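You operate a simulated robot arm through the tools that you are given. There is no shell and no other tool.

You are at the controls of a simulated robot arm. One attempt, no reset.

TASK
Start a run, halt it with the black button, then store the step from the job sheet.
Fine: start with the green button on the stand; carriage home and guard shut; size and rows stay.

It is judged by the outcome, as a careful person would: the job done as asked, and still so three seconds after it is handed in. It fails if anything else is knocked over, pushed out of place, dropped, spilled or broken. Flat cloth is picked up by pressing the open fingertips on it (5 to 10 N) and closing them slowly along it; thin cloth reads only 2 to 8 mm in the jaws.

THE ROBOT
A 6-joint arm with a fingered hand, fixed in place. Base frame: the origin is at the foot of the arm, x ahead of it, y to its left, z up. Lengths are in m, angles in degrees, forces in N, time in s.
With the tool pointing down near the work surface it reaches from about 0.32 to 0.74 m from the base axis. Its first joint turns from -166.0 to 166.0 degrees. Payload 4 kg.
The TCP is the grasp point between the finger pads, 0.026 m short of the fingertips. In the tool frame z runs along the fingers and y along their closing line. Largest opening 0.148 m; the body of the gripper starts 0.073 m behind the TCP. The gripper is a hand of 3 fingers: y runs from the thumb to the fingers, the wrist lies at [0, 0, -0.239] in the tool frame, and closing takes about 1.5 s.
Orientation is that of the tool frame in the base frame, as a unit quaternion [x, y, z, w]. With the fingers straight down and closing along the base's y, the tool's x points along the base's -x, its y along +y and its z along -z.

THE INTERFACE
- The arm moves only by the tool play_rows. Its argument "commands" is a list of rows, each a list of 7 numbers: the shift along the tool's x, y, z in m, then the turn, a rotation vector about the tool's x, y, z in degrees, then the opening, from 0 (shut) to 1 (fully open). In form: [[x, y, z, ax, ay, az, gripper], ...]. A call has 1 to 20 rows; each row is the pose to reach, as a shift and turn from the pose commanded when the call began, along the tool's axes at that moment. Rows are played at 5 a second. More than 0.05 m and 8.6 degrees between two rows, or a gripper value outside its range, and nothing of the call is played. Where a pose cannot be reached the arm comes as near as it can. A force on the tool above 40 N (or 10 N above the force at the start of the call, whichever is more), or a blocked arm, ends the call early, and 0.2 s more pass. The fingers move at their own pace (about 0.153 m/s each) and stop on an object; they squeeze with about 26 N. The grip force told is the motor's: it shows also when the fingers shut on nothing. Time passes only in rows, and 0.2 s behind the last, so rows that repeat a pose let the fingers close. The reply holds the time, the measured pose of the TCP, the force on the tool along the base axes, the opening and the grip force, in the units named above and with some noise, with the torque about the TCP (base axes, N m) and any sound that the robot's microphone picked up, and new pictures: "show" is both (left out), scene, wrist or none.
- Cameras (640 x 400 px; columns grow to the right, rows downward): "scene" is fixed at [0.2189, 0.4989, 1.5618]; the picture's right is [-1.00, -0.04, 0.00], its down [-0.01, 0.39, -0.92] and it looks along [0.03, -0.92, -0.39] (base axes); focal length 310 px, centre (320, 200). "wrist" rides on the gripper at [0.068, -0.039, -0.09] in the tool frame; the picture's right is [0.50, 0.87, 0.00], its down [-0.66, 0.38, -0.65] and it looks along [-0.57, 0.33, 0.76] (tool axes); focal length 222 px, centre (320, 200). There is no depth. A picture from a camera that has moved, and an enlarged one, comes with that camera's place and axes in the base frame and with its lens.
- slide_trunk(by): slides the trunk up (or, below 0, down) by that many m; the arm rides with it, the base frame stays. It gives what a move gives, with no picture.
- set_grasp(shape): the hand has 3 fingers and takes this shape, open, in about a second: jaw (thumb against the fingers, like two jaws); tri (thumb and two fingers); tip (a fingertip pinch); poke (one finger out to press); point (the index stretched); flat (the hand flat); cup (the hand cupped); fist (a fist). The gripper value then closes the fingers along that shape, each until it touches; the sizes above hold for jaw. It gives what a move gives, with no picture.
- zoom(camera, box): a new picture of the part [left, top, right, bottom] of that camera's present view, enlarged. The clock stands still meanwhile.
- close_job(): hands the job in; it is judged then, once.

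Places have to be worked out from the pictures, the camera data and where the tool is seen. Open the gripper and draw the arm clear of the work before you hand the job in, unless the task says otherwise.

The tools are called after "Emit:" as name(argument=value, ...) on one line, values as JSON. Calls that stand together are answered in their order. play_rows: Moves the arm, as the interface text tells. Its arguments: {"type":"object","properties":{"commands":{"type":"array","items":{"type":"array","items":{"type":"number"}}},"show":{"type":"string","enum":["both","scene","wrist","none"]}},"required":["commands"]} The other tools are called the same way: slide_trunk (by) slides the trunk up or down; set_grasp (shape) gives the hand a shape; zoom (camera, box) takes an enlarged picture of a part of a camera's view; close_job () hands the job in.

At the start:

```text
time: 0.0
position: [0.1482, -0.3886, 1.3068]
orientation: [0.0, 1.0, 0.0, 0.0]
contact_force: [-0.8, -0.4, 0.8]
wrist_torque: [-0.01, 0.0, -0.01]
gripper_width: 0.1476
finger_force: 0.1
shape: jaw
trunk travel left (down, up): [-0.525, 0.065]
```

scene: 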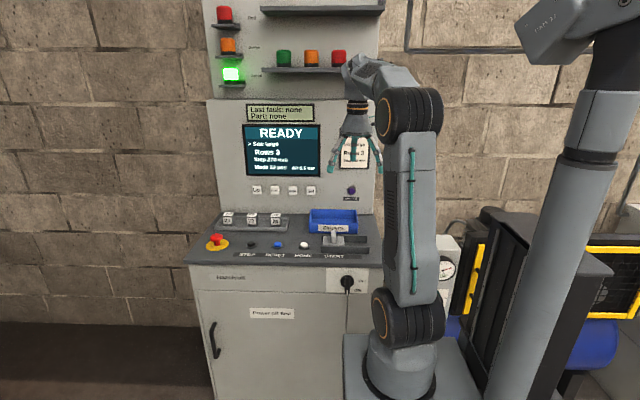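
wrist: 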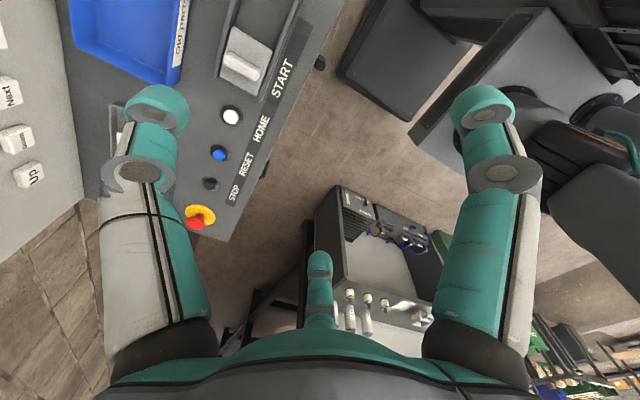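

The scene shows a machine console with a screen, keys, and buttons. I zoom in on the details before moving.

Emit:
zoom(camera="scene", box=[220, 90, 380, 200])

Emit:
zoom(camera="scene", box=[180, 180, 400, 320])

Emit:
zoom(camera="scene", box=[200, 0, 390, 110])

Emit:
zoom(camera="wrist", box=[0, 0, 330, 240])

```text
3.64 times, centred on (300, 145) of scene
camera zoom: at [0.2189, 0.4989, 1.5618], right [-1.0, -0.04, 0.0], down [-0.01, 0.39, -0.92], along [0.03, -0.92, -0.39], focal length 1126 px, centre (393, 400)
```

zoom: 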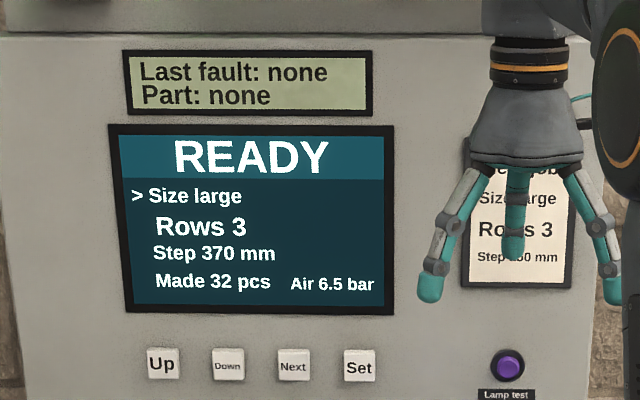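

```text
2.86 times, centred on (290, 250) of scene
camera zoom: at [0.2189, 0.4989, 1.5618], right [-1.0, -0.04, 0.0], down [-0.01, 0.39, -0.92], along [0.03, -0.92, -0.39], focal length 885 px, centre (406, 57)
```

zoom: 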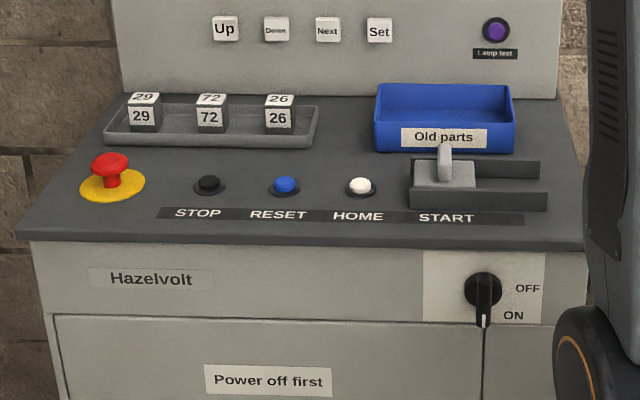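

```text
3.37 times, centred on (295, 55) of scene
camera zoom: at [0.2189, 0.4989, 1.5618], right [-1.0, -0.04, 0.0], down [-0.01, 0.39, -0.92], along [0.03, -0.92, -0.39], focal length 1043 px, centre (404, 688)
```

zoom: 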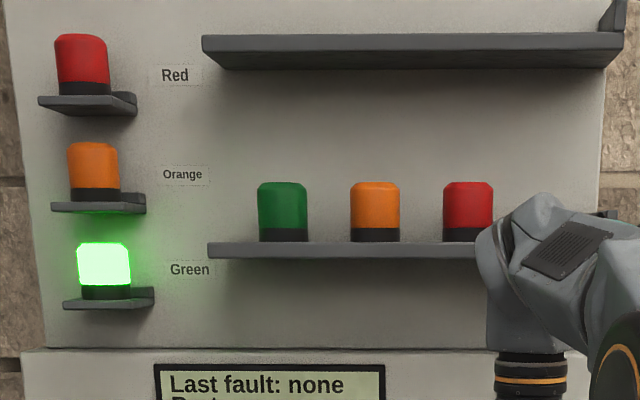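

```text
1.67 times, centred on (165, 120) of wrist
camera zoom: at [0.081, -0.4271, 1.399], right [-0.5, 0.87, 0.0], down [0.66, 0.38, 0.65], along [0.57, 0.33, -0.76], focal length 370 px, centre (578, 333)
```

zoom: 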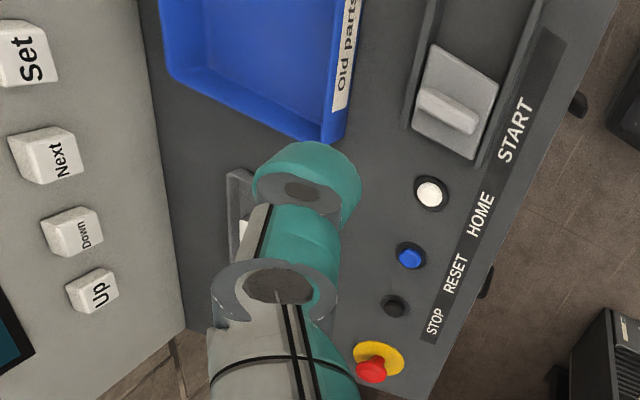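

The console has a sliding cover by START, and the job sheet is behind the hand. I look around for the green button and the sheet.

Emit:
zoom(camera="scene", box=[380, 200, 640, 400])

Emit:
zoom(camera="scene", box=[320, 120, 400, 210])

Emit:
zoom(camera="wrist", box=[300, 0, 640, 400])

Emit:
zoom(camera="scene", box=[180, 250, 400, 400])

Emit:
zoom(camera="scene", box=[300, 215, 380, 265])

```text
2.00 times, centred on (510, 300) of scene
camera zoom: at [0.2189, 0.4989, 1.5618], right [-1.0, -0.04, 0.0], down [-0.01, 0.39, -0.92], along [0.03, -0.92, -0.39], focal length 620 px, centre (-60, 0)
```

zoom: 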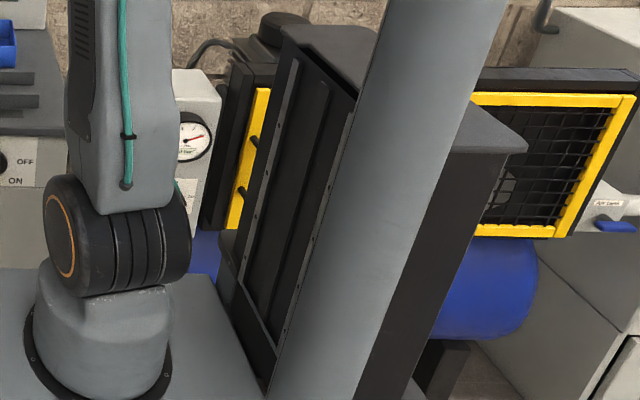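

```text
4.44 times, centred on (360, 165) of scene
camera zoom: at [0.2189, 0.4989, 1.5618], right [-1.0, -0.04, 0.0], down [-0.01, 0.39, -0.92], along [0.03, -0.92, -0.39], focal length 1377 px, centre (142, 356)
```

zoom: 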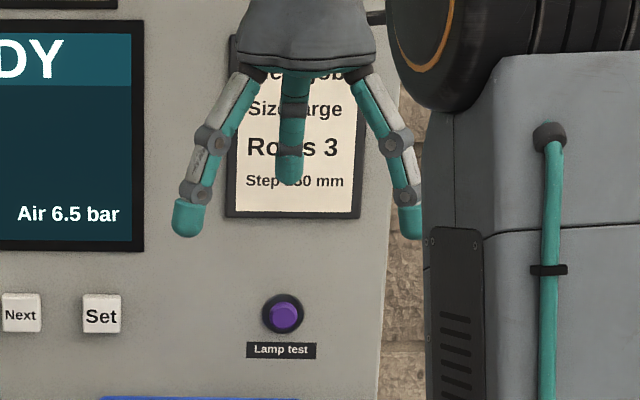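

```text
1.00 times, centred on (470, 200) of wrist (not enlarged: the box is as wide or as high as the picture)
camera zoom: at [0.081, -0.4271, 1.399], right [-0.5, 0.87, 0.0], down [0.66, 0.38, 0.65], along [0.57, 0.33, -0.76], focal length 222 px, centre (170, 200)
```

zoom: 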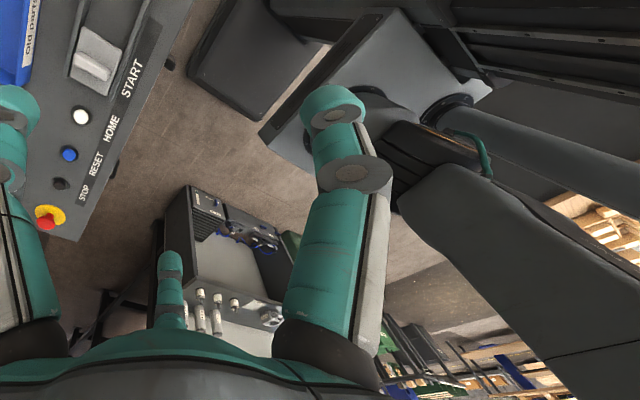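

```text
2.67 times, centred on (290, 325) of scene
camera zoom: at [0.2189, 0.4989, 1.5618], right [-1.0, -0.04, 0.0], down [-0.01, 0.39, -0.92], along [0.03, -0.92, -0.39], focal length 826 px, centre (400, -133)
```

zoom: 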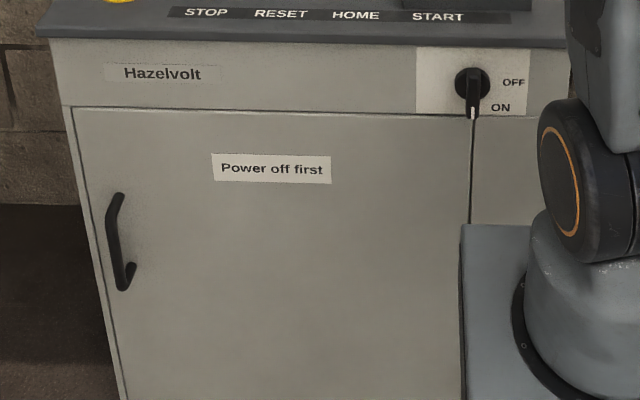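

```text
8.00 times, centred on (340, 240) of scene
camera zoom: at [0.2189, 0.4989, 1.5618], right [-1.0, -0.04, 0.0], down [-0.01, 0.39, -0.92], along [0.03, -0.92, -0.39], focal length 2478 px, centre (160, -120)
```

zoom: 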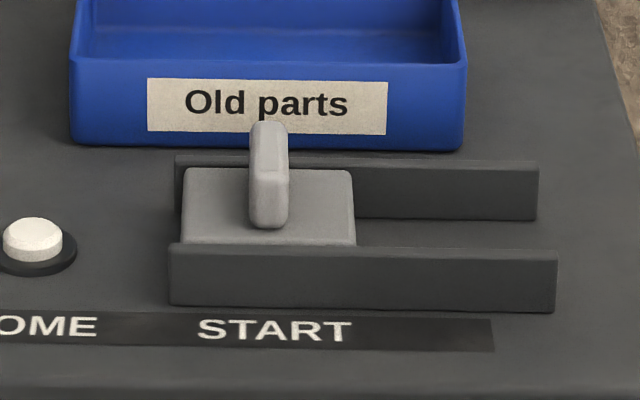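

The keys are on the panel at about (0.54..., -0.77, 1.07), and the deck buttons are at about z 0.95, with STOP at (0.51,-0.50). I shape the hand to poke, then shift it away from the job sheet to read it.

Emit:
set_grasp(shape="poke")

Emit:
play_rows(commands=[[-0.04, 0.02, -0.02, 0, 0, 0, 1], [-0.08, 0.04, -0.04, 0, 0, 0, 1], [-0.12, 0.06, -0.06, 0, 0, 0, 1], [-0.16, 0.06, -0.06, 0, 0, 0, 1]], show="both")

```text
time: 0.9
position: [0.1473, -0.388, 1.308]
orientation: [0.0, 1.0, 0.0, 0.001]
contact_force: [-0.2, -1.3, -0.3]
wrist_torque: [-0.03, -0.01, 0.0]
gripper_width: 0.0
finger_force: 0.1
shape: poke
trunk travel left (down, up): [-0.525, 0.065]
```

```text
time: 1.9
position: [0.309, -0.3279, 1.3675]
orientation: [0.0, 1.0, 0.0, 0.0]
contact_force: [-0.8, 0.0, -0.6]
wrist_torque: [0.03, -0.03, -0.06]
gripper_width: 0.0
finger_force: 0.1
shape: poke
trunk travel left (down, up): [-0.525, 0.065]
camera wrist: at [0.2419, -0.3679, 1.4598], right [-0.5, 0.87, 0.0], down [0.66, 0.38, 0.65], along [0.57, 0.33, -0.76], focal length 222 px, centre (320, 200)
```

scene: 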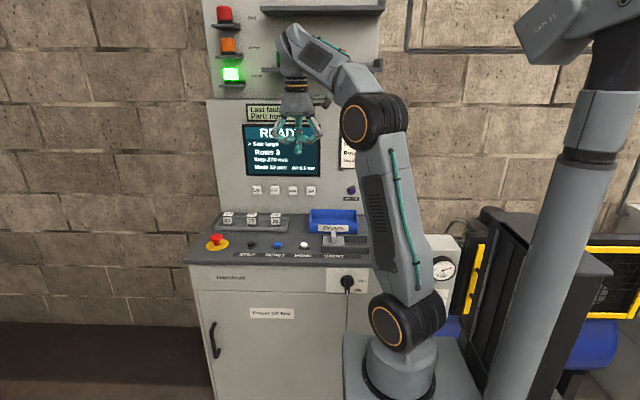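
wrist: 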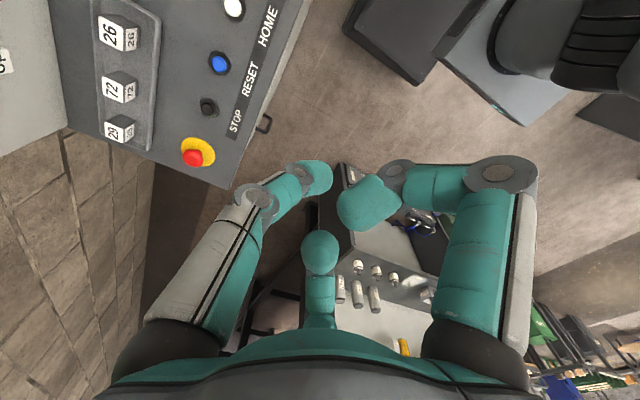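

The hand's poke shape is unclear and the sheet is half hidden; I zoom on both.

Emit:
zoom(camera="scene", box=[250, 70, 380, 170])

Emit:
zoom(camera="wrist", box=[200, 140, 480, 330])

```text
4.00 times, centred on (315, 120) of scene
camera zoom: at [0.2189, 0.4989, 1.5618], right [-1.0, -0.04, 0.0], down [-0.01, 0.39, -0.92], along [0.03, -0.92, -0.39], focal length 1239 px, centre (340, 520)
```

zoom: 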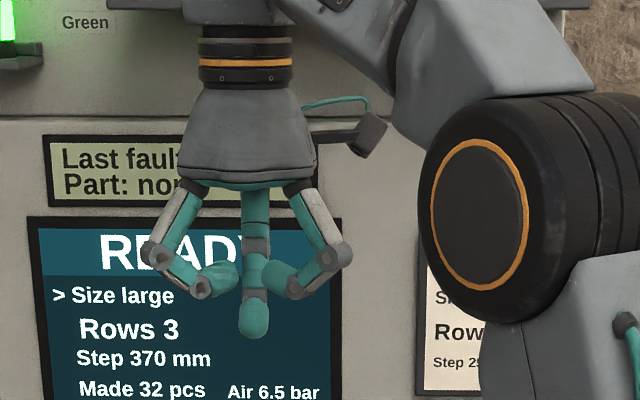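

```text
2.11 times, centred on (340, 235) of wrist
camera zoom: at [0.2419, -0.3679, 1.4598], right [-0.5, 0.87, 0.0], down [0.66, 0.38, 0.65], along [0.57, 0.33, -0.76], focal length 468 px, centre (278, 126)
```

zoom: 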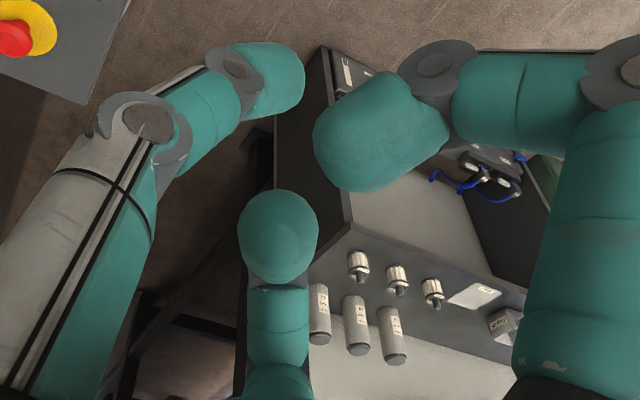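

The extended poke fingertip lies on the tool axis, about 0.024 beyond the TCP. I turn the hand so the wrist camera looks at the console, to read the sheet and find the green button.

Emit:
play_rows(commands=[[0, 0, 0, 0, 0, 8.5, 1], [0, 0, 0, 0, 0, 17, 1], [0, 0, 0, 0, 0, 25.5, 1], [0, 0, 0, 0, 0, 34, 1], [0, 0, 0, 0, 0, 42.5, 1], [0, 0, 0, 0, 0, 51, 1], [0, 0, 0, 0, 0, 59.5, 1], [0, 0, 0, 0, 0, 68, 1], [0, 0, 0, 0, 0, 76.5, 1], [0, 0, 0, 0, 0, 85, 1], [0, 0, 0, 0, 0, 93.5, 1], [0, 0, 0, 0, 0, 102, 1], [0, 0, 0, 0, 0, 110, 1], [0, 0, 0, 0, 0, 118, 1]], show="both")

```text
time: 4.9
position: [-0.146, -0.2292, 1.4277]
orientation: [0.813, 0.582, -0.002, 0.008]
contact_force: [0.4, -0.5, -0.3]
wrist_torque: [0.04, 0.02, -0.01]
gripper_width: 0.0
finger_force: 0.1
shape: poke
out of reach, approached as far as the arm can: row 2, 3, 4, 5, 6, 7, 8, 9, 10, 11, 12, 13, 14
trunk travel left (down, up): [-0.525, 0.065]
camera wrist: at [-0.1614, -0.1519, 1.5182], right [0.98, 0.19, 0.0], down [0.14, -0.73, 0.67], along [0.13, -0.65, -0.74], focal length 222 px, centre (320, 200)
```

scene: 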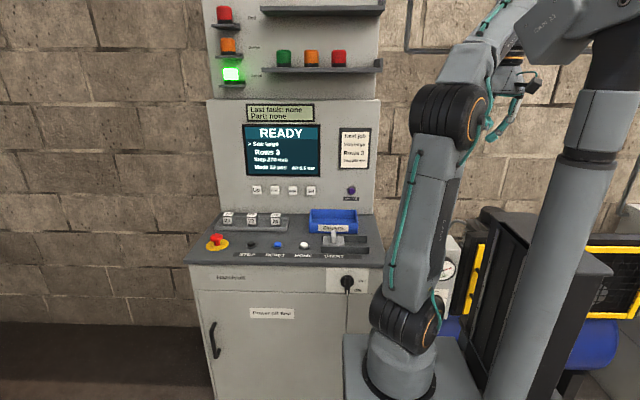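
wrist: 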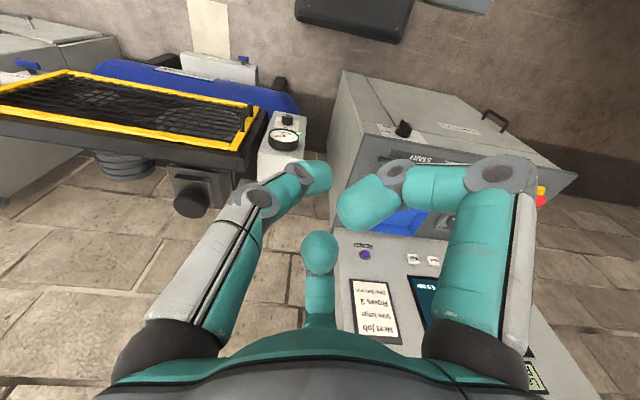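

The arm swung back to about (-0.15,-0.23); rotating that way runs into a limit, so I'll avoid it. The sheet is now visible, as is a gauge box with something green on it. I zoom in.

Emit:
zoom(camera="scene", box=[320, 115, 390, 205])

Emit:
zoom(camera="wrist", box=[230, 90, 350, 190])

Emit:
zoom(camera="scene", box=[420, 190, 640, 360])

Emit:
zoom(camera="wrist", box=[0, 30, 330, 230])

Emit:
zoom(camera="scene", box=[300, 215, 380, 265])

```text
4.44 times, centred on (355, 160) of scene
camera zoom: at [0.2189, 0.4989, 1.5618], right [-1.0, -0.04, 0.0], down [-0.01, 0.39, -0.92], along [0.03, -0.92, -0.39], focal length 1377 px, centre (164, 378)
```

zoom: 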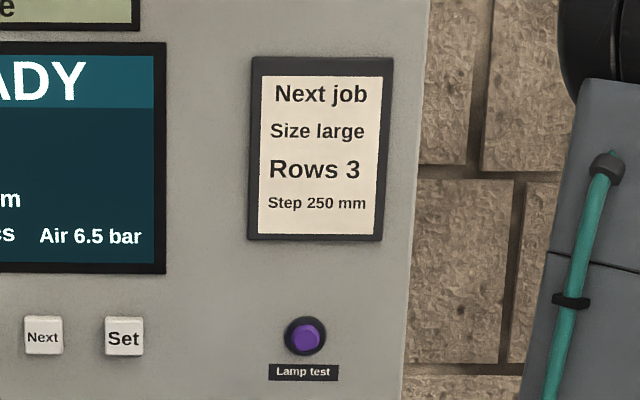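

```text
4.00 times, centred on (290, 140) of wrist
camera zoom: at [-0.1614, -0.1519, 1.5182], right [0.98, 0.19, 0.0], down [0.14, -0.73, 0.67], along [0.13, -0.65, -0.74], focal length 888 px, centre (440, 440)
```

zoom: 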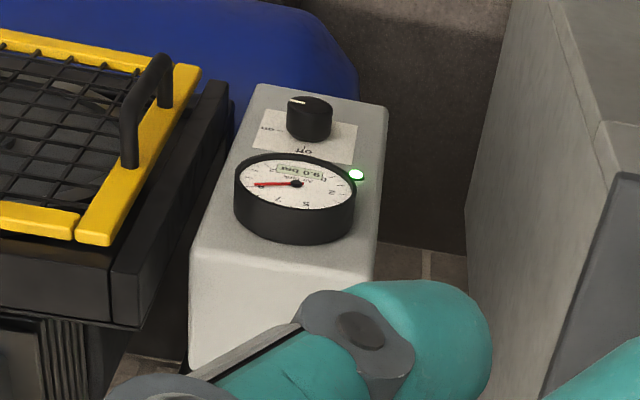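

```text
2.35 times, centred on (530, 275) of scene
camera zoom: at [0.2189, 0.4989, 1.5618], right [-1.0, -0.04, 0.0], down [-0.01, 0.39, -0.92], along [0.03, -0.92, -0.39], focal length 729 px, centre (-174, 24)
```

zoom: 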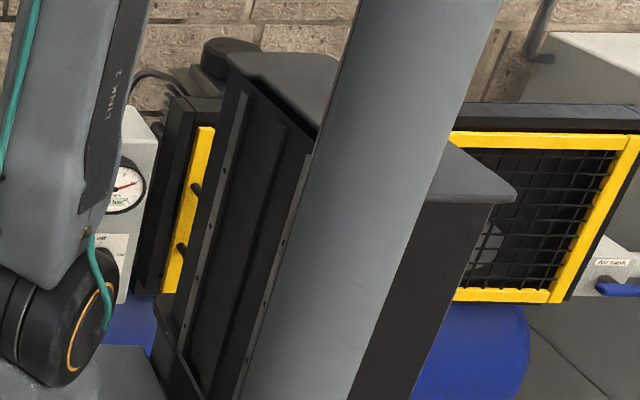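

```text
1.94 times, centred on (165, 130) of wrist
camera zoom: at [-0.1614, -0.1519, 1.5182], right [0.98, 0.19, 0.0], down [0.14, -0.73, 0.67], along [0.13, -0.65, -0.74], focal length 431 px, centre (621, 336)
```

zoom: 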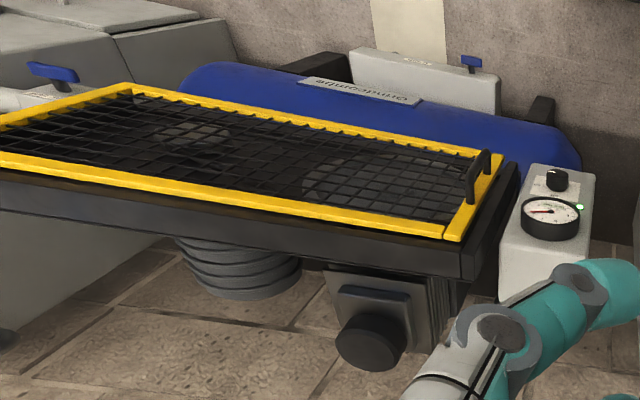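

```text
8.00 times, centred on (340, 240) of scene
camera zoom: at [0.2189, 0.4989, 1.5618], right [-1.0, -0.04, 0.0], down [-0.01, 0.39, -0.92], along [0.03, -0.92, -0.39], focal length 2478 px, centre (160, -120)
```

zoom: 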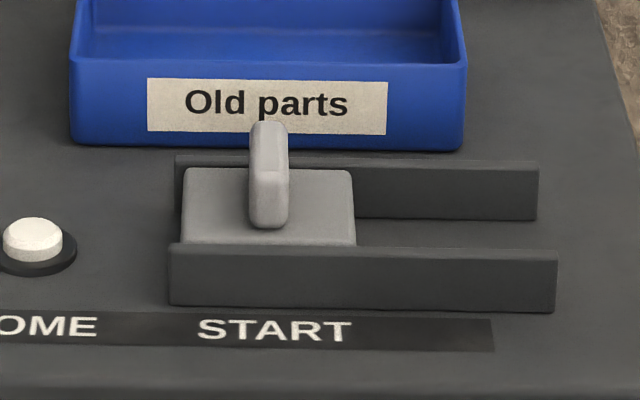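

The sheet says Step 250 with size and rows unchanged; the other machine is just an air compressor. I send a null row to see what pose counts as commanded now.

Emit:
play_rows(commands=[[0, 0, 0, 0, 0, 0, 1]], show="none")

```text
time: 5.3
position: [-0.1451, -0.2288, 1.4281]
orientation: [0.813, 0.582, -0.003, 0.009]
contact_force: [-0.4, 0.1, 0.0]
wrist_torque: [-0.01, 0.0, 0.04]
gripper_width: 0.0
finger_force: 0.2
shape: poke
trunk travel left (down, up): [-0.525, 0.065]
```

Commanded and measured agree. I unwind the rotation while travelling back toward the front of the console, a few rows first to check tracking.

Emit:
play_rows(commands=[[-0.0025, 0.031, 0.009, 0, 0, -7.8, 1], [-0.005, 0.062, 0.018, 0, 0, -15.6, 1], [-0.0075, 0.092, 0.027, 0, 0, -23.4, 1], [-0.01, 0.123, 0.036, 0, 0, -31.2, 1]], show="none")

```text
time: 6.3
position: [-0.04, -0.2664, 1.4162]
orientation: [0.626, 0.78, -0.004, 0.008]
contact_force: [0.7, -0.3, 0.1]
wrist_torque: [0.03, 0.0, 0.02]
gripper_width: 0.0
finger_force: 0.1
shape: poke
out of reach, approached as far as the arm can: row 1, 2, 3, 4
trunk travel left (down, up): [-0.525, 0.065]
```

It tracks with a small lag near the inner reach limit. I continue outward and down to about (0.25,-0.40,1.30).

Emit:
play_rows(commands=[[-0.0193, 0.0254, 0.0116, 0, 0, -7.75, 1], [-0.0386, 0.0508, 0.0232, 0, 0, -15.5, 1], [-0.0579, 0.0762, 0.0348, 0, 0, -23.25, 1], [-0.0772, 0.1016, 0.0464, 0, 0, -31, 1], [-0.0965, 0.127, 0.058, 0, 0, -38.75, 1], [-0.1158, 0.1524, 0.0696, 0, 0, -46.5, 1], [-0.1351, 0.1778, 0.0812, 0, 0, -54.25, 1], [-0.1544, 0.2032, 0.0928, 0, 0, -62, 1], [-0.1737, 0.2286, 0.1044, 0, 0, -69.75, 1], [-0.193, 0.254, 0.116, 0, 0, -77.5, 1]], show="both")

```text
time: 8.5
position: [0.2523, -0.4039, 1.3028]
orientation: [-0.001, 1.0, -0.009, 0.003]
contact_force: [0.6, 0.0, 0.7]
wrist_torque: [-0.03, 0.0, -0.01]
gripper_width: 0.0003
finger_force: 0.1
shape: poke
out of reach, approached as far as the arm can: row 1, 2, 3, 4, 5, 6, 7, 8
trunk travel left (down, up): [-0.525, 0.065]
camera wrist: at [0.1853, -0.4406, 1.3949], right [-0.5, 0.87, -0.02], down [0.65, 0.39, 0.65], along [0.57, 0.31, -0.76], focal length 222 px, centre (320, 200)
```

scene: 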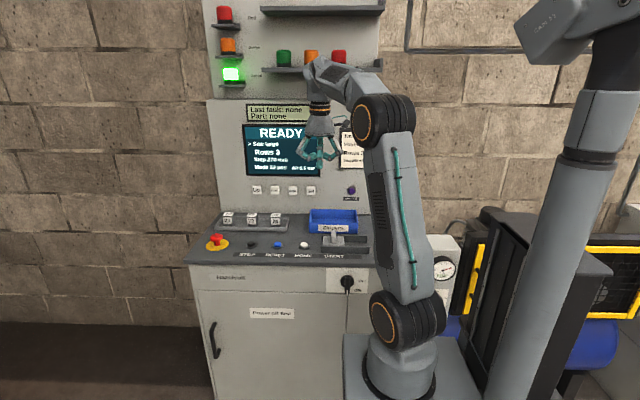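
wrist: 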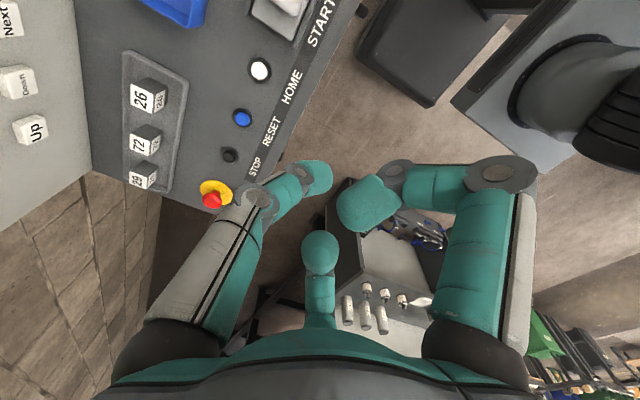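

The hand is back with the fingers down. The START cover knob is at about x 0.192–0.211, y −0.546…−0.498, top z ≈ 0.99, and the slot runs toward −x. I descend to beside the knob on its +x side, staying above it, and check the fingertip.

Emit:
play_rows(commands=[[0.001, -0.016, 0.035, -0.15, 0.05, 0, 1], [0.0025, -0.032, 0.07, -0.3, 0.1, 0, 1], [0.004, -0.048, 0.105, -0.45, 0.15, 0, 1], [0.005, -0.064, 0.14, -0.6, 0.2, 0, 1], [0.006, -0.08, 0.175, -0.75, 0.25, 0, 1], [0.007, -0.096, 0.21, -0.9, 0.3, 0, 1], [0.0087, -0.1116, 0.245, -1.03, 0.34, 0, 1]], show="both")

```text
time: 10.1
position: [0.2278, -0.5371, 1.0709]
orientation: [-0.007, 1.0, 0.007, 0.005]
contact_force: [0.4, -0.3, 0.1]
wrist_torque: [0.02, -0.01, 0.01]
gripper_width: 0.0
finger_force: 0.1
shape: poke
out of reach, approached as far as the arm can: row 4, 5, 6, 7
trunk travel left (down, up): [-0.525, 0.065]
camera wrist: at [0.1613, -0.5782, 1.1624], right [-0.51, 0.86, 0.01], down [0.64, 0.38, 0.67], along [0.57, 0.35, -0.75], focal length 222 px, centre (320, 200)
```

scene: 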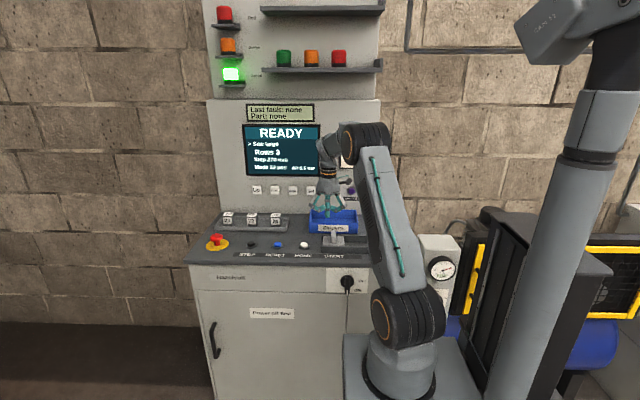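
wrist: 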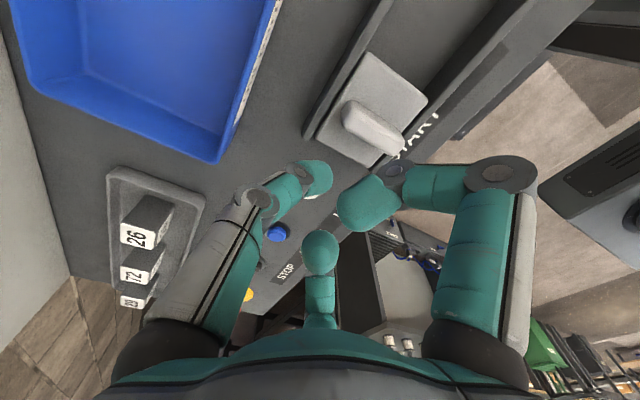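

The target was reported slightly out of reach and the arm ended about 2 cm off. I try a small corrective move to see whether the limit is local.

Emit:
play_rows(commands=[[-0.006, 0.006, 0.0, 0, 0, 0, 1], [-0.012, 0.012, 0.0, 0, 0, 0, 1]], show="none")

```text
time: 10.7
position: [0.2295, -0.5371, 1.0827]
orientation: [-0.005, 1.0, 0.005, 0.004]
contact_force: [0.3, -0.5, 0.0]
wrist_torque: [0.01, -0.03, 0.02]
gripper_width: 0.0002
finger_force: 0.1
shape: poke
out of reach, approached as far as the arm can: row 1, 2
trunk travel left (down, up): [-0.525, 0.065]
```

It won't go lower at this trunk height, so the arm needs to be lower relative to the deck. I raise the hand well clear, then slide the trunk down.

Emit:
play_rows(commands=[[0, 0.01, -0.04, 0, 0, 0, 1], [0, 0.02, -0.08, 0, 0, 0, 1], [0, 0.04, -0.12, 0, 0, 0, 1], [0, 0.06, -0.16, 0, 0, 0, 1], [0, 0.06, -0.2, 0, 0, 0, 1], [0, 0.06, -0.24, 0, 0, 0, 1]], show="none")

Emit:
slide_trunk(by=-0.2)

Emit:
play_rows(commands=[[0, 0, 0, 0, 0, 0, 1]], show="both")

```text
time: 12.1
position: [0.2291, -0.4764, 1.3226]
orientation: [0.001, 1.0, 0.0, 0.0]
contact_force: [0.1, 0.0, 0.8]
wrist_torque: [0.01, 0.0, 0.0]
gripper_width: 0.0001
finger_force: 0.1
shape: poke
trunk travel left (down, up): [-0.525, 0.065]
```

```text
time: 14.3
position: [0.2291, -0.4755, 1.1216]
orientation: [0.001, 1.0, 0.0, 0.001]
contact_force: [0.2, 0.6, 1.0]
wrist_torque: [-0.01, 0.02, -0.01]
gripper_width: 0.0
finger_force: 0.0
shape: poke
trunk travel left (down, up): [-0.325, 0.265]
```

```text
time: 14.7
position: [0.2295, -0.4763, 1.1216]
orientation: [0.0, 1.0, 0.0, 0.001]
contact_force: [0.8, -1.1, 0.1]
wrist_torque: [-0.01, -0.01, -0.01]
gripper_width: 0.0001
finger_force: 0.0
shape: poke
trunk travel left (down, up): [-0.325, 0.265]
camera wrist: at [0.1621, -0.5148, 1.2138], right [-0.5, 0.87, 0.0], down [0.66, 0.38, 0.65], along [0.57, 0.33, -0.76], focal length 222 px, centre (320, 200)
```

scene: 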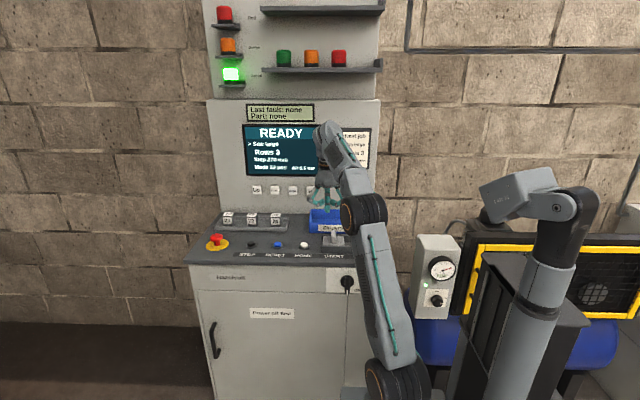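
wrist: 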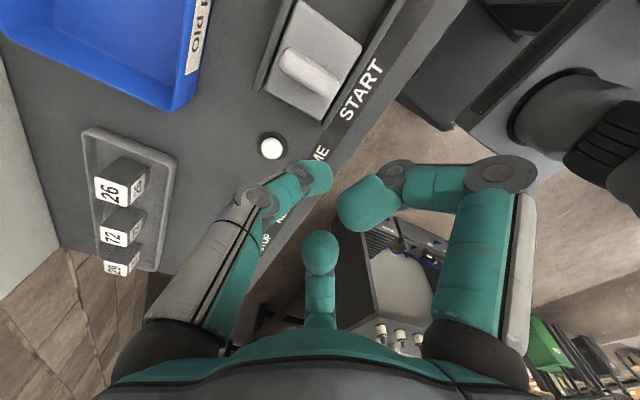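

The trunk is lower and the orientation is clean. I move to beside the knob at (0.25,-0.52), with the tip just above knob height.

Emit:
play_rows(commands=[[-0.008, -0.015, 0.027, 0, 0, 0, 1], [-0.016, -0.03, 0.054, 0, 0, 0, 1], [-0.0205, -0.044, 0.08, 0, 0, 0, 1], [-0.0205, -0.044, 0.08, 0, 0, 0, 1]], show="both")

Emit:
zoom(camera="scene", box=[280, 170, 390, 270])

```text
time: 15.7
position: [0.2491, -0.5205, 1.0408]
orientation: [0.002, 1.0, 0.0, 0.001]
contact_force: [-0.2, 0.0, 0.0]
wrist_torque: [0.0, -0.02, -0.02]
gripper_width: 0.0
finger_force: 0.1
shape: poke
trunk travel left (down, up): [-0.325, 0.265]
camera wrist: at [0.1828, -0.5598, 1.1324], right [-0.5, 0.87, 0.0], down [0.66, 0.38, 0.65], along [0.57, 0.33, -0.76], focal length 222 px, centre (320, 200)
```

scene: 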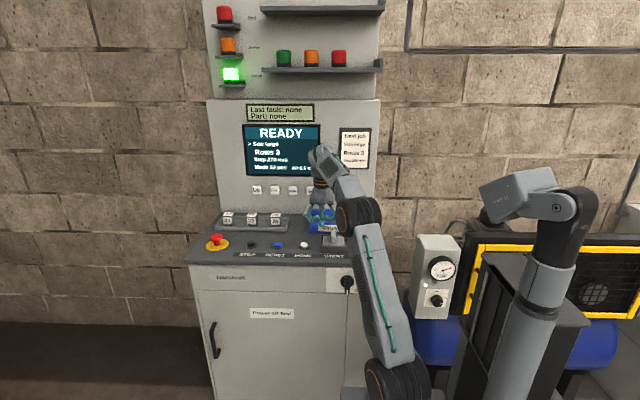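
wrist: 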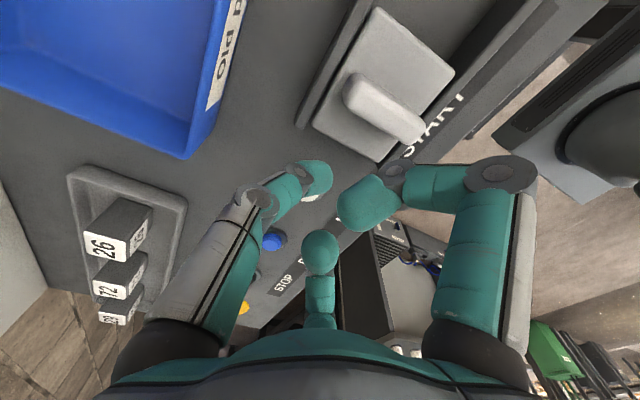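

```text
4.00 times, centred on (335, 220) of scene
camera zoom: at [0.2189, 0.4989, 1.5618], right [-1.0, -0.04, 0.0], down [-0.01, 0.39, -0.92], along [0.03, -0.92, -0.39], focal length 1239 px, centre (260, 120)
```

zoom: 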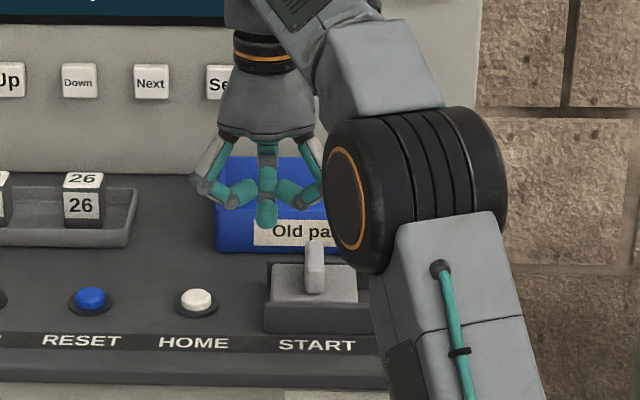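

The tip is about 0.021 beyond the TCP at x≈0.25, and the knob centre is at x≈0.203. I lower the tip to z≈0.978 and push the knob toward −x in small steps.

Emit:
play_rows(commands=[[0, 0, 0.022, 0, 0, 0, 1], [0, 0, 0.042, 0, 0, 0, 1], [0.015, 0, 0.042, 0, 0, 0, 1], [0.03, 0, 0.042, 0, 0, 0, 1], [0.045, 0, 0.042, 0, 0, 0, 1], [0.055, 0, 0.042, 0, 0, 0, 1]], show="both")

Emit:
zoom(camera="scene", box=[280, 170, 390, 270])

```text
time: 17.1
position: [0.1939, -0.5203, 0.9997]
orientation: [0.001, 1.0, 0.0, 0.001]
contact_force: [1.4, -0.7, 0.1]
wrist_torque: [0.05, -0.01, 0.01]
gripper_width: 0.0
finger_force: 0.2
shape: poke
trunk travel left (down, up): [-0.325, 0.265]
camera wrist: at [0.1272, -0.5592, 1.0913], right [-0.5, 0.87, 0.0], down [0.66, 0.38, 0.65], along [0.57, 0.33, -0.76], focal length 222 px, centre (320, 200)
```

scene: 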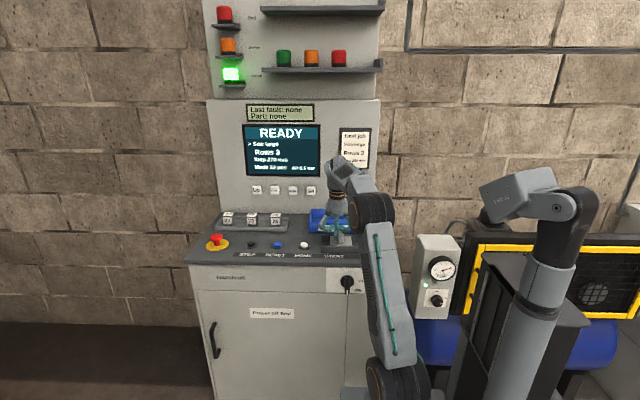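
wrist: 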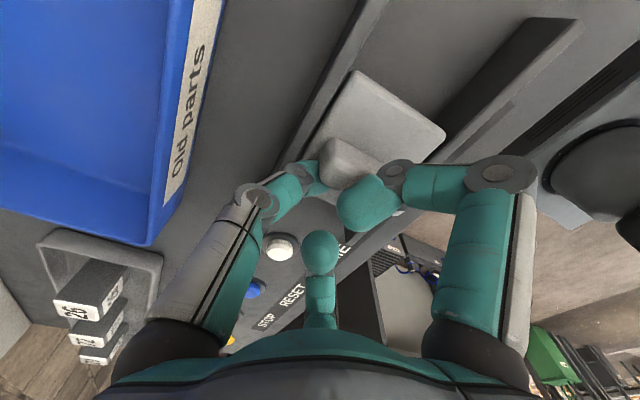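

```text
4.00 times, centred on (335, 220) of scene
camera zoom: at [0.2189, 0.4989, 1.5618], right [-1.0, -0.04, 0.0], down [-0.01, 0.39, -0.92], along [0.03, -0.92, -0.39], focal length 1239 px, centre (260, 120)
```

zoom: 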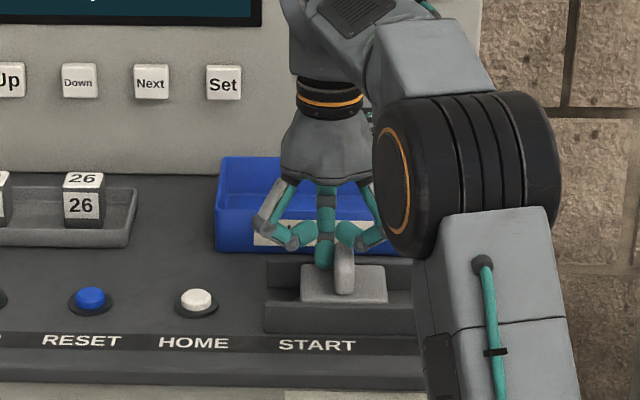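

The cover slides freely with the tip on the knob. I push about 0.06 further.

Emit:
play_rows(commands=[[0.015, 0, 0, 0, 0, 0, 1], [0.03, 0, 0, 0, 0, 0, 1], [0.04, 0, 0, 0, 0, 0, 1], [0.05, 0, 0, 0, 0, 0, 1], [0.057, 0, 0, 0, 0, 0, 1], [0.063, 0, 0, 0, 0, 0, 1]], show="both")

Emit:
zoom(camera="scene", box=[280, 170, 390, 270])

```text
time: 18.5
position: [0.1338, -0.5191, 0.9996]
orientation: [-0.001, 1.0, 0.0, 0.003]
contact_force: [13.0, -2.5, -0.1]
wrist_torque: [0.01, -0.19, 0.05]
gripper_width: 0.0001
finger_force: 0.0
shape: poke
trunk travel left (down, up): [-0.325, 0.265]
camera wrist: at [0.0673, -0.5586, 1.0914], right [-0.5, 0.87, 0.0], down [0.65, 0.38, 0.66], along [0.57, 0.33, -0.75], focal length 222 px, centre (320, 200)
```

scene: 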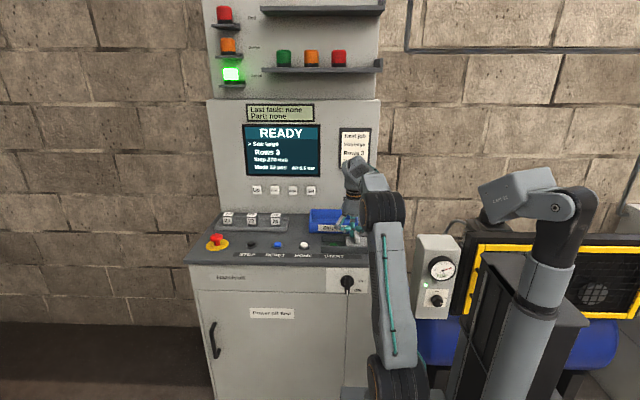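
wrist: 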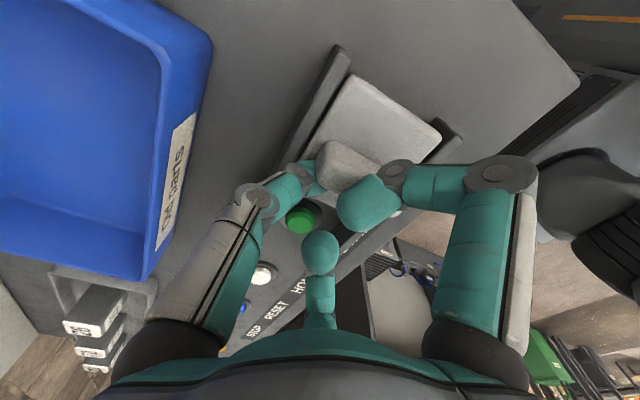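

```text
4.00 times, centred on (335, 220) of scene
camera zoom: at [0.2189, 0.4989, 1.5618], right [-1.0, -0.04, 0.0], down [-0.01, 0.39, -0.92], along [0.03, -0.92, -0.39], focal length 1239 px, centre (260, 120)
```

zoom: 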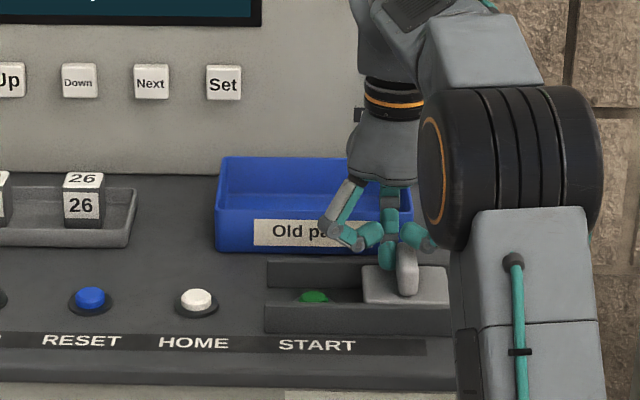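

The green START button is uncovered and the cover is at its stop. I back off, rise, and move above START to locate it accurately.

Emit:
play_rows(commands=[[-0.01, 0, 0, 0, 0, 0, 1], [-0.02, 0, -0.02, 0, 0, 0, 1], [-0.035, 0, -0.05, 0, 0, 0, 1], [-0.06, 0.0, -0.05, 0, 0, 0, 1], [-0.07, 0.0, -0.05, 0, 0, 0, 1], [-0.07, 0.0, -0.05, 0, 0, 0, 1]], show="both")

Emit:
zoom(camera="scene", box=[280, 170, 390, 270])

Emit:
zoom(camera="wrist", box=[200, 100, 440, 250])

```text
time: 19.9
position: [0.2017, -0.5204, 1.0493]
orientation: [0.001, 1.0, -0.001, 0.0]
contact_force: [0.3, 0.5, 0.2]
wrist_torque: [0.01, 0.01, -0.01]
gripper_width: 0.0001
finger_force: 0.1
shape: poke
trunk travel left (down, up): [-0.325, 0.265]
camera wrist: at [0.135, -0.5592, 1.1412], right [-0.5, 0.87, 0.0], down [0.66, 0.38, 0.65], along [0.57, 0.33, -0.76], focal length 222 px, centre (320, 200)
```

scene: 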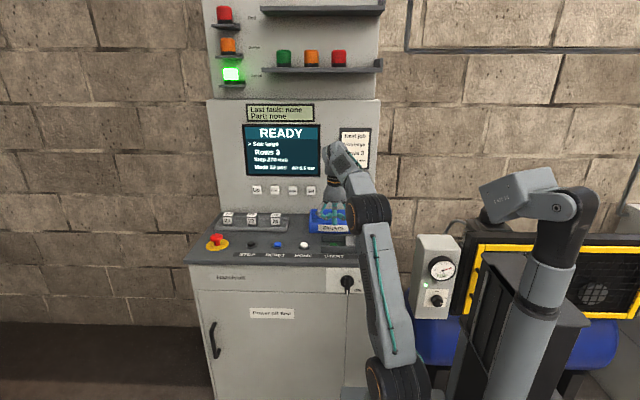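
wrist: 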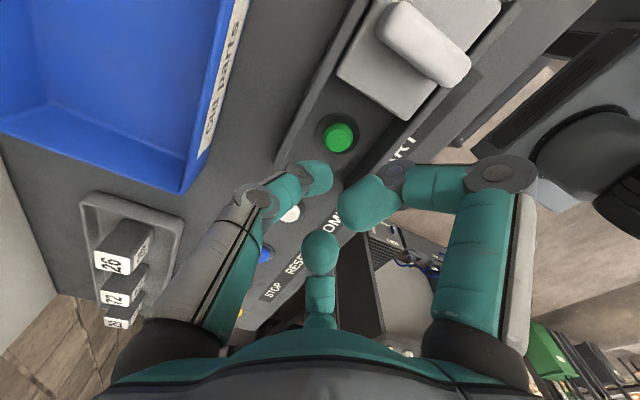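

```text
4.00 times, centred on (335, 220) of scene
camera zoom: at [0.2189, 0.4989, 1.5618], right [-1.0, -0.04, 0.0], down [-0.01, 0.39, -0.92], along [0.03, -0.92, -0.39], focal length 1239 px, centre (260, 120)
```

zoom: 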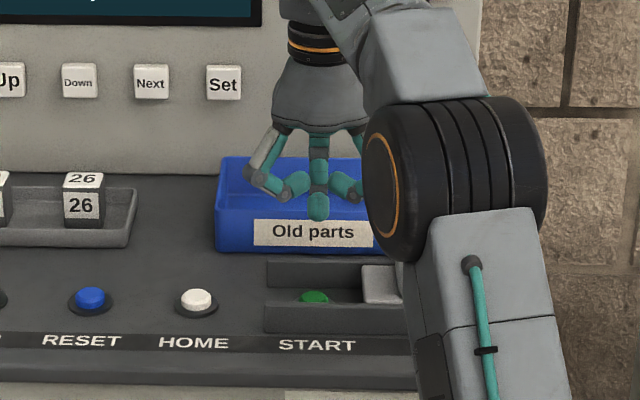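

```text
2.67 times, centred on (320, 175) of wrist
camera zoom: at [0.135, -0.5592, 1.1412], right [-0.5, 0.87, 0.0], down [0.66, 0.38, 0.65], along [0.57, 0.33, -0.76], focal length 592 px, centre (320, 267)
```

zoom: 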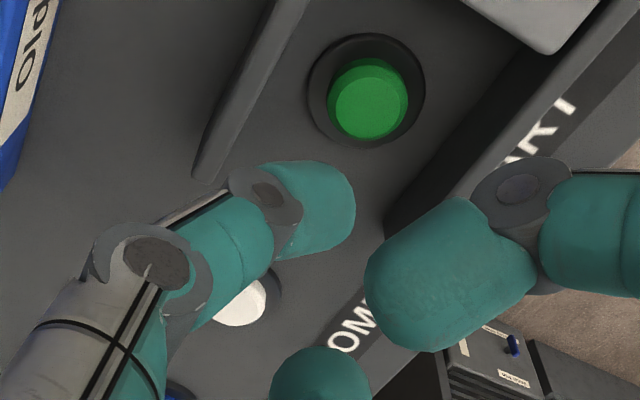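

START is at about (0.204,-0.500), top z≈0.952. Before starting, I rehearse the way to STOP (around (0.511,-0.499)) at hover height to confirm reach and position.

Emit:
play_rows(commands=[[-0.04, 0.005, -0.01, 0, 0, 0, 1], [-0.08, 0.01, -0.02, 0, 0, 0, 1], [-0.12, 0.015, -0.02, 0, 0, 0, 1], [-0.16, 0.02, -0.02, 0, 0, 0, 1], [-0.2, 0.02, -0.02, 0, 0, 0, 1], [-0.24, 0.02, -0.02, 0, 0, 0, 1], [-0.24, 0.02, -0.02, 0, 0, 0, 1]], show="both")

Emit:
zoom(camera="wrist", box=[200, 50, 440, 200])

Emit:
zoom(camera="scene", box=[230, 170, 370, 270])

```text
time: 21.5
position: [0.4145, -0.4822, 1.0454]
orientation: [0.001, 1.0, -0.008, 0.011]
contact_force: [0.7, -0.1, 0.3]
wrist_torque: [0.02, 0.01, 0.03]
gripper_width: 0.0
finger_force: 0.0
shape: poke
out of reach, approached as far as the arm can: row 4, 5, 6, 7
trunk travel left (down, up): [-0.325, 0.265]
camera wrist: at [0.3452, -0.5185, 1.1361], right [-0.5, 0.87, -0.02], down [0.64, 0.39, 0.66], along [0.58, 0.31, -0.75], focal length 222 px, centre (320, 200)
```

scene: 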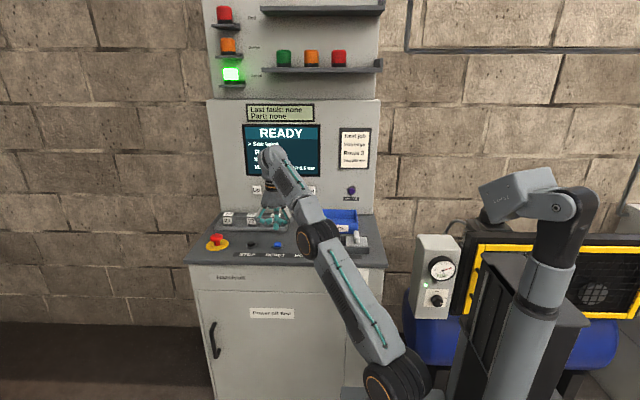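
wrist: 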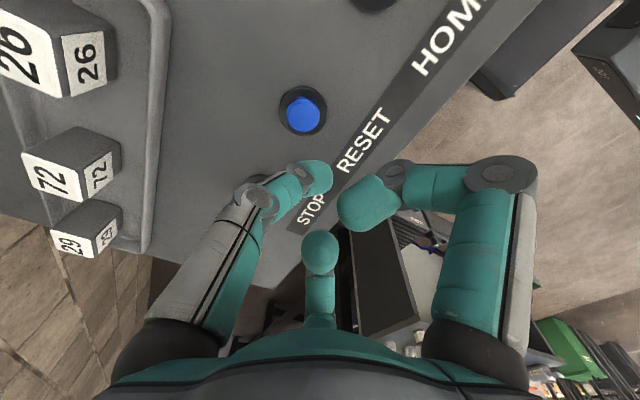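

```text
2.67 times, centred on (320, 125) of wrist
camera zoom: at [0.3452, -0.5185, 1.1361], right [-0.5, 0.87, -0.02], down [0.64, 0.39, 0.66], along [0.58, 0.31, -0.75], focal length 592 px, centre (320, 400)
```

zoom: 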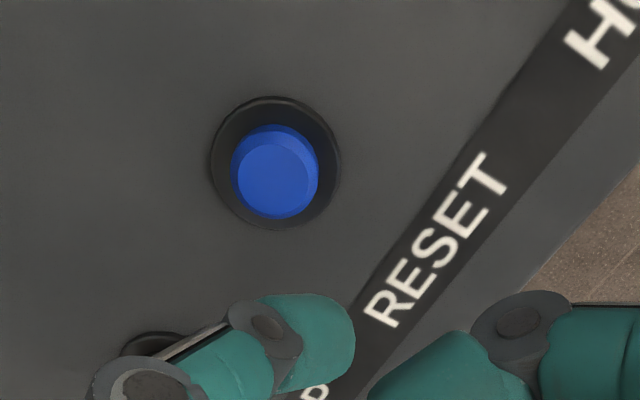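

```text
4.00 times, centred on (300, 220) of scene
camera zoom: at [0.2189, 0.4989, 1.5618], right [-1.0, -0.04, 0.0], down [-0.01, 0.39, -0.92], along [0.03, -0.92, -0.39], focal length 1239 px, centre (400, 120)
```

zoom: 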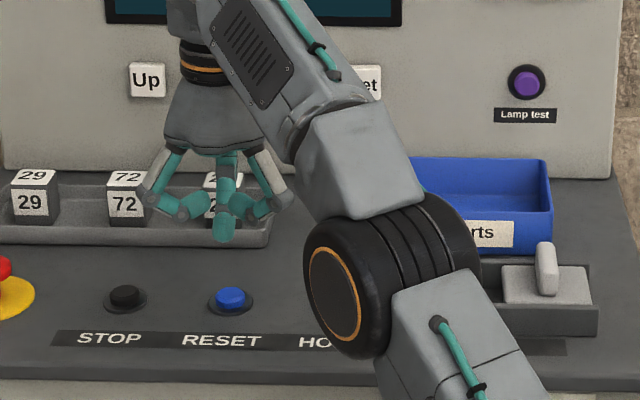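

The straight-down pose runs out of reach near STOP, so I tilt the hand outward about 17° to bring the wrist closer, and rehearse that hover.

Emit:
play_rows(commands=[[0, 0, 0, 4, -4, 0, 1], [-0.01, 0, 0, 8, -8, 0, 1], [-0.03, 0, 0, 12, -12, 0, 1], [-0.05, 0, 0, 12, -12, 0, 1], [-0.065, 0, 0, 12, -12, 0, 1], [-0.065, 0, 0, 12, -12, 0, 1]], show="both")

Emit:
zoom(camera="scene", box=[200, 170, 340, 270])

```text
time: 22.9
position: [0.4869, -0.497, 1.0582]
orientation: [0.002, 0.989, -0.103, 0.104]
contact_force: [-0.5, 0.4, -0.5]
wrist_torque: [0.02, 0.02, 0.01]
gripper_width: 0.0002
finger_force: 0.0
shape: poke
out of reach, approached as far as the arm can: row 2, 3, 4, 5, 6
trunk travel left (down, up): [-0.325, 0.265]
camera wrist: at [0.4012, -0.5183, 1.1403], right [-0.47, 0.84, -0.28], down [0.52, 0.52, 0.68], along [0.72, 0.18, -0.67], focal length 222 px, centre (320, 200)
```

scene: 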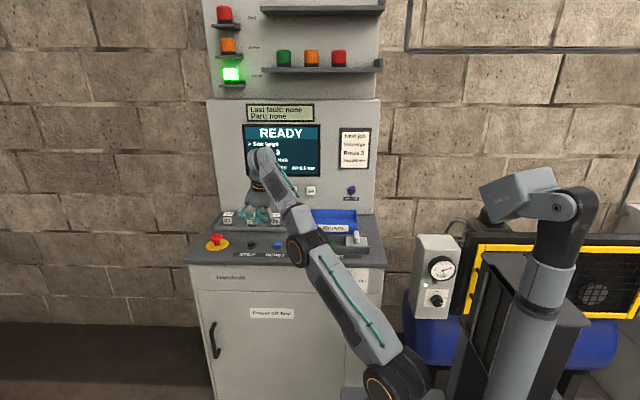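
wrist: 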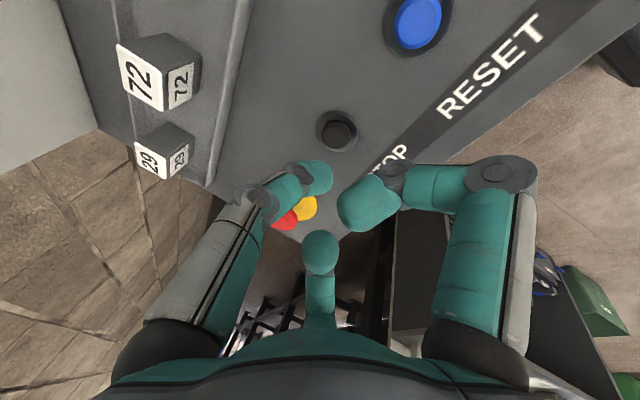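

```text
4.00 times, centred on (270, 220) of scene
camera zoom: at [0.2189, 0.4989, 1.5618], right [-1.0, -0.04, 0.0], down [-0.01, 0.39, -0.92], along [0.03, -0.92, -0.39], focal length 1239 px, centre (520, 120)
```

zoom: 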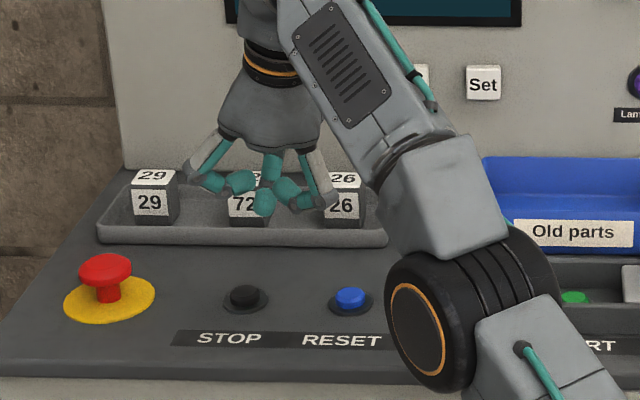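

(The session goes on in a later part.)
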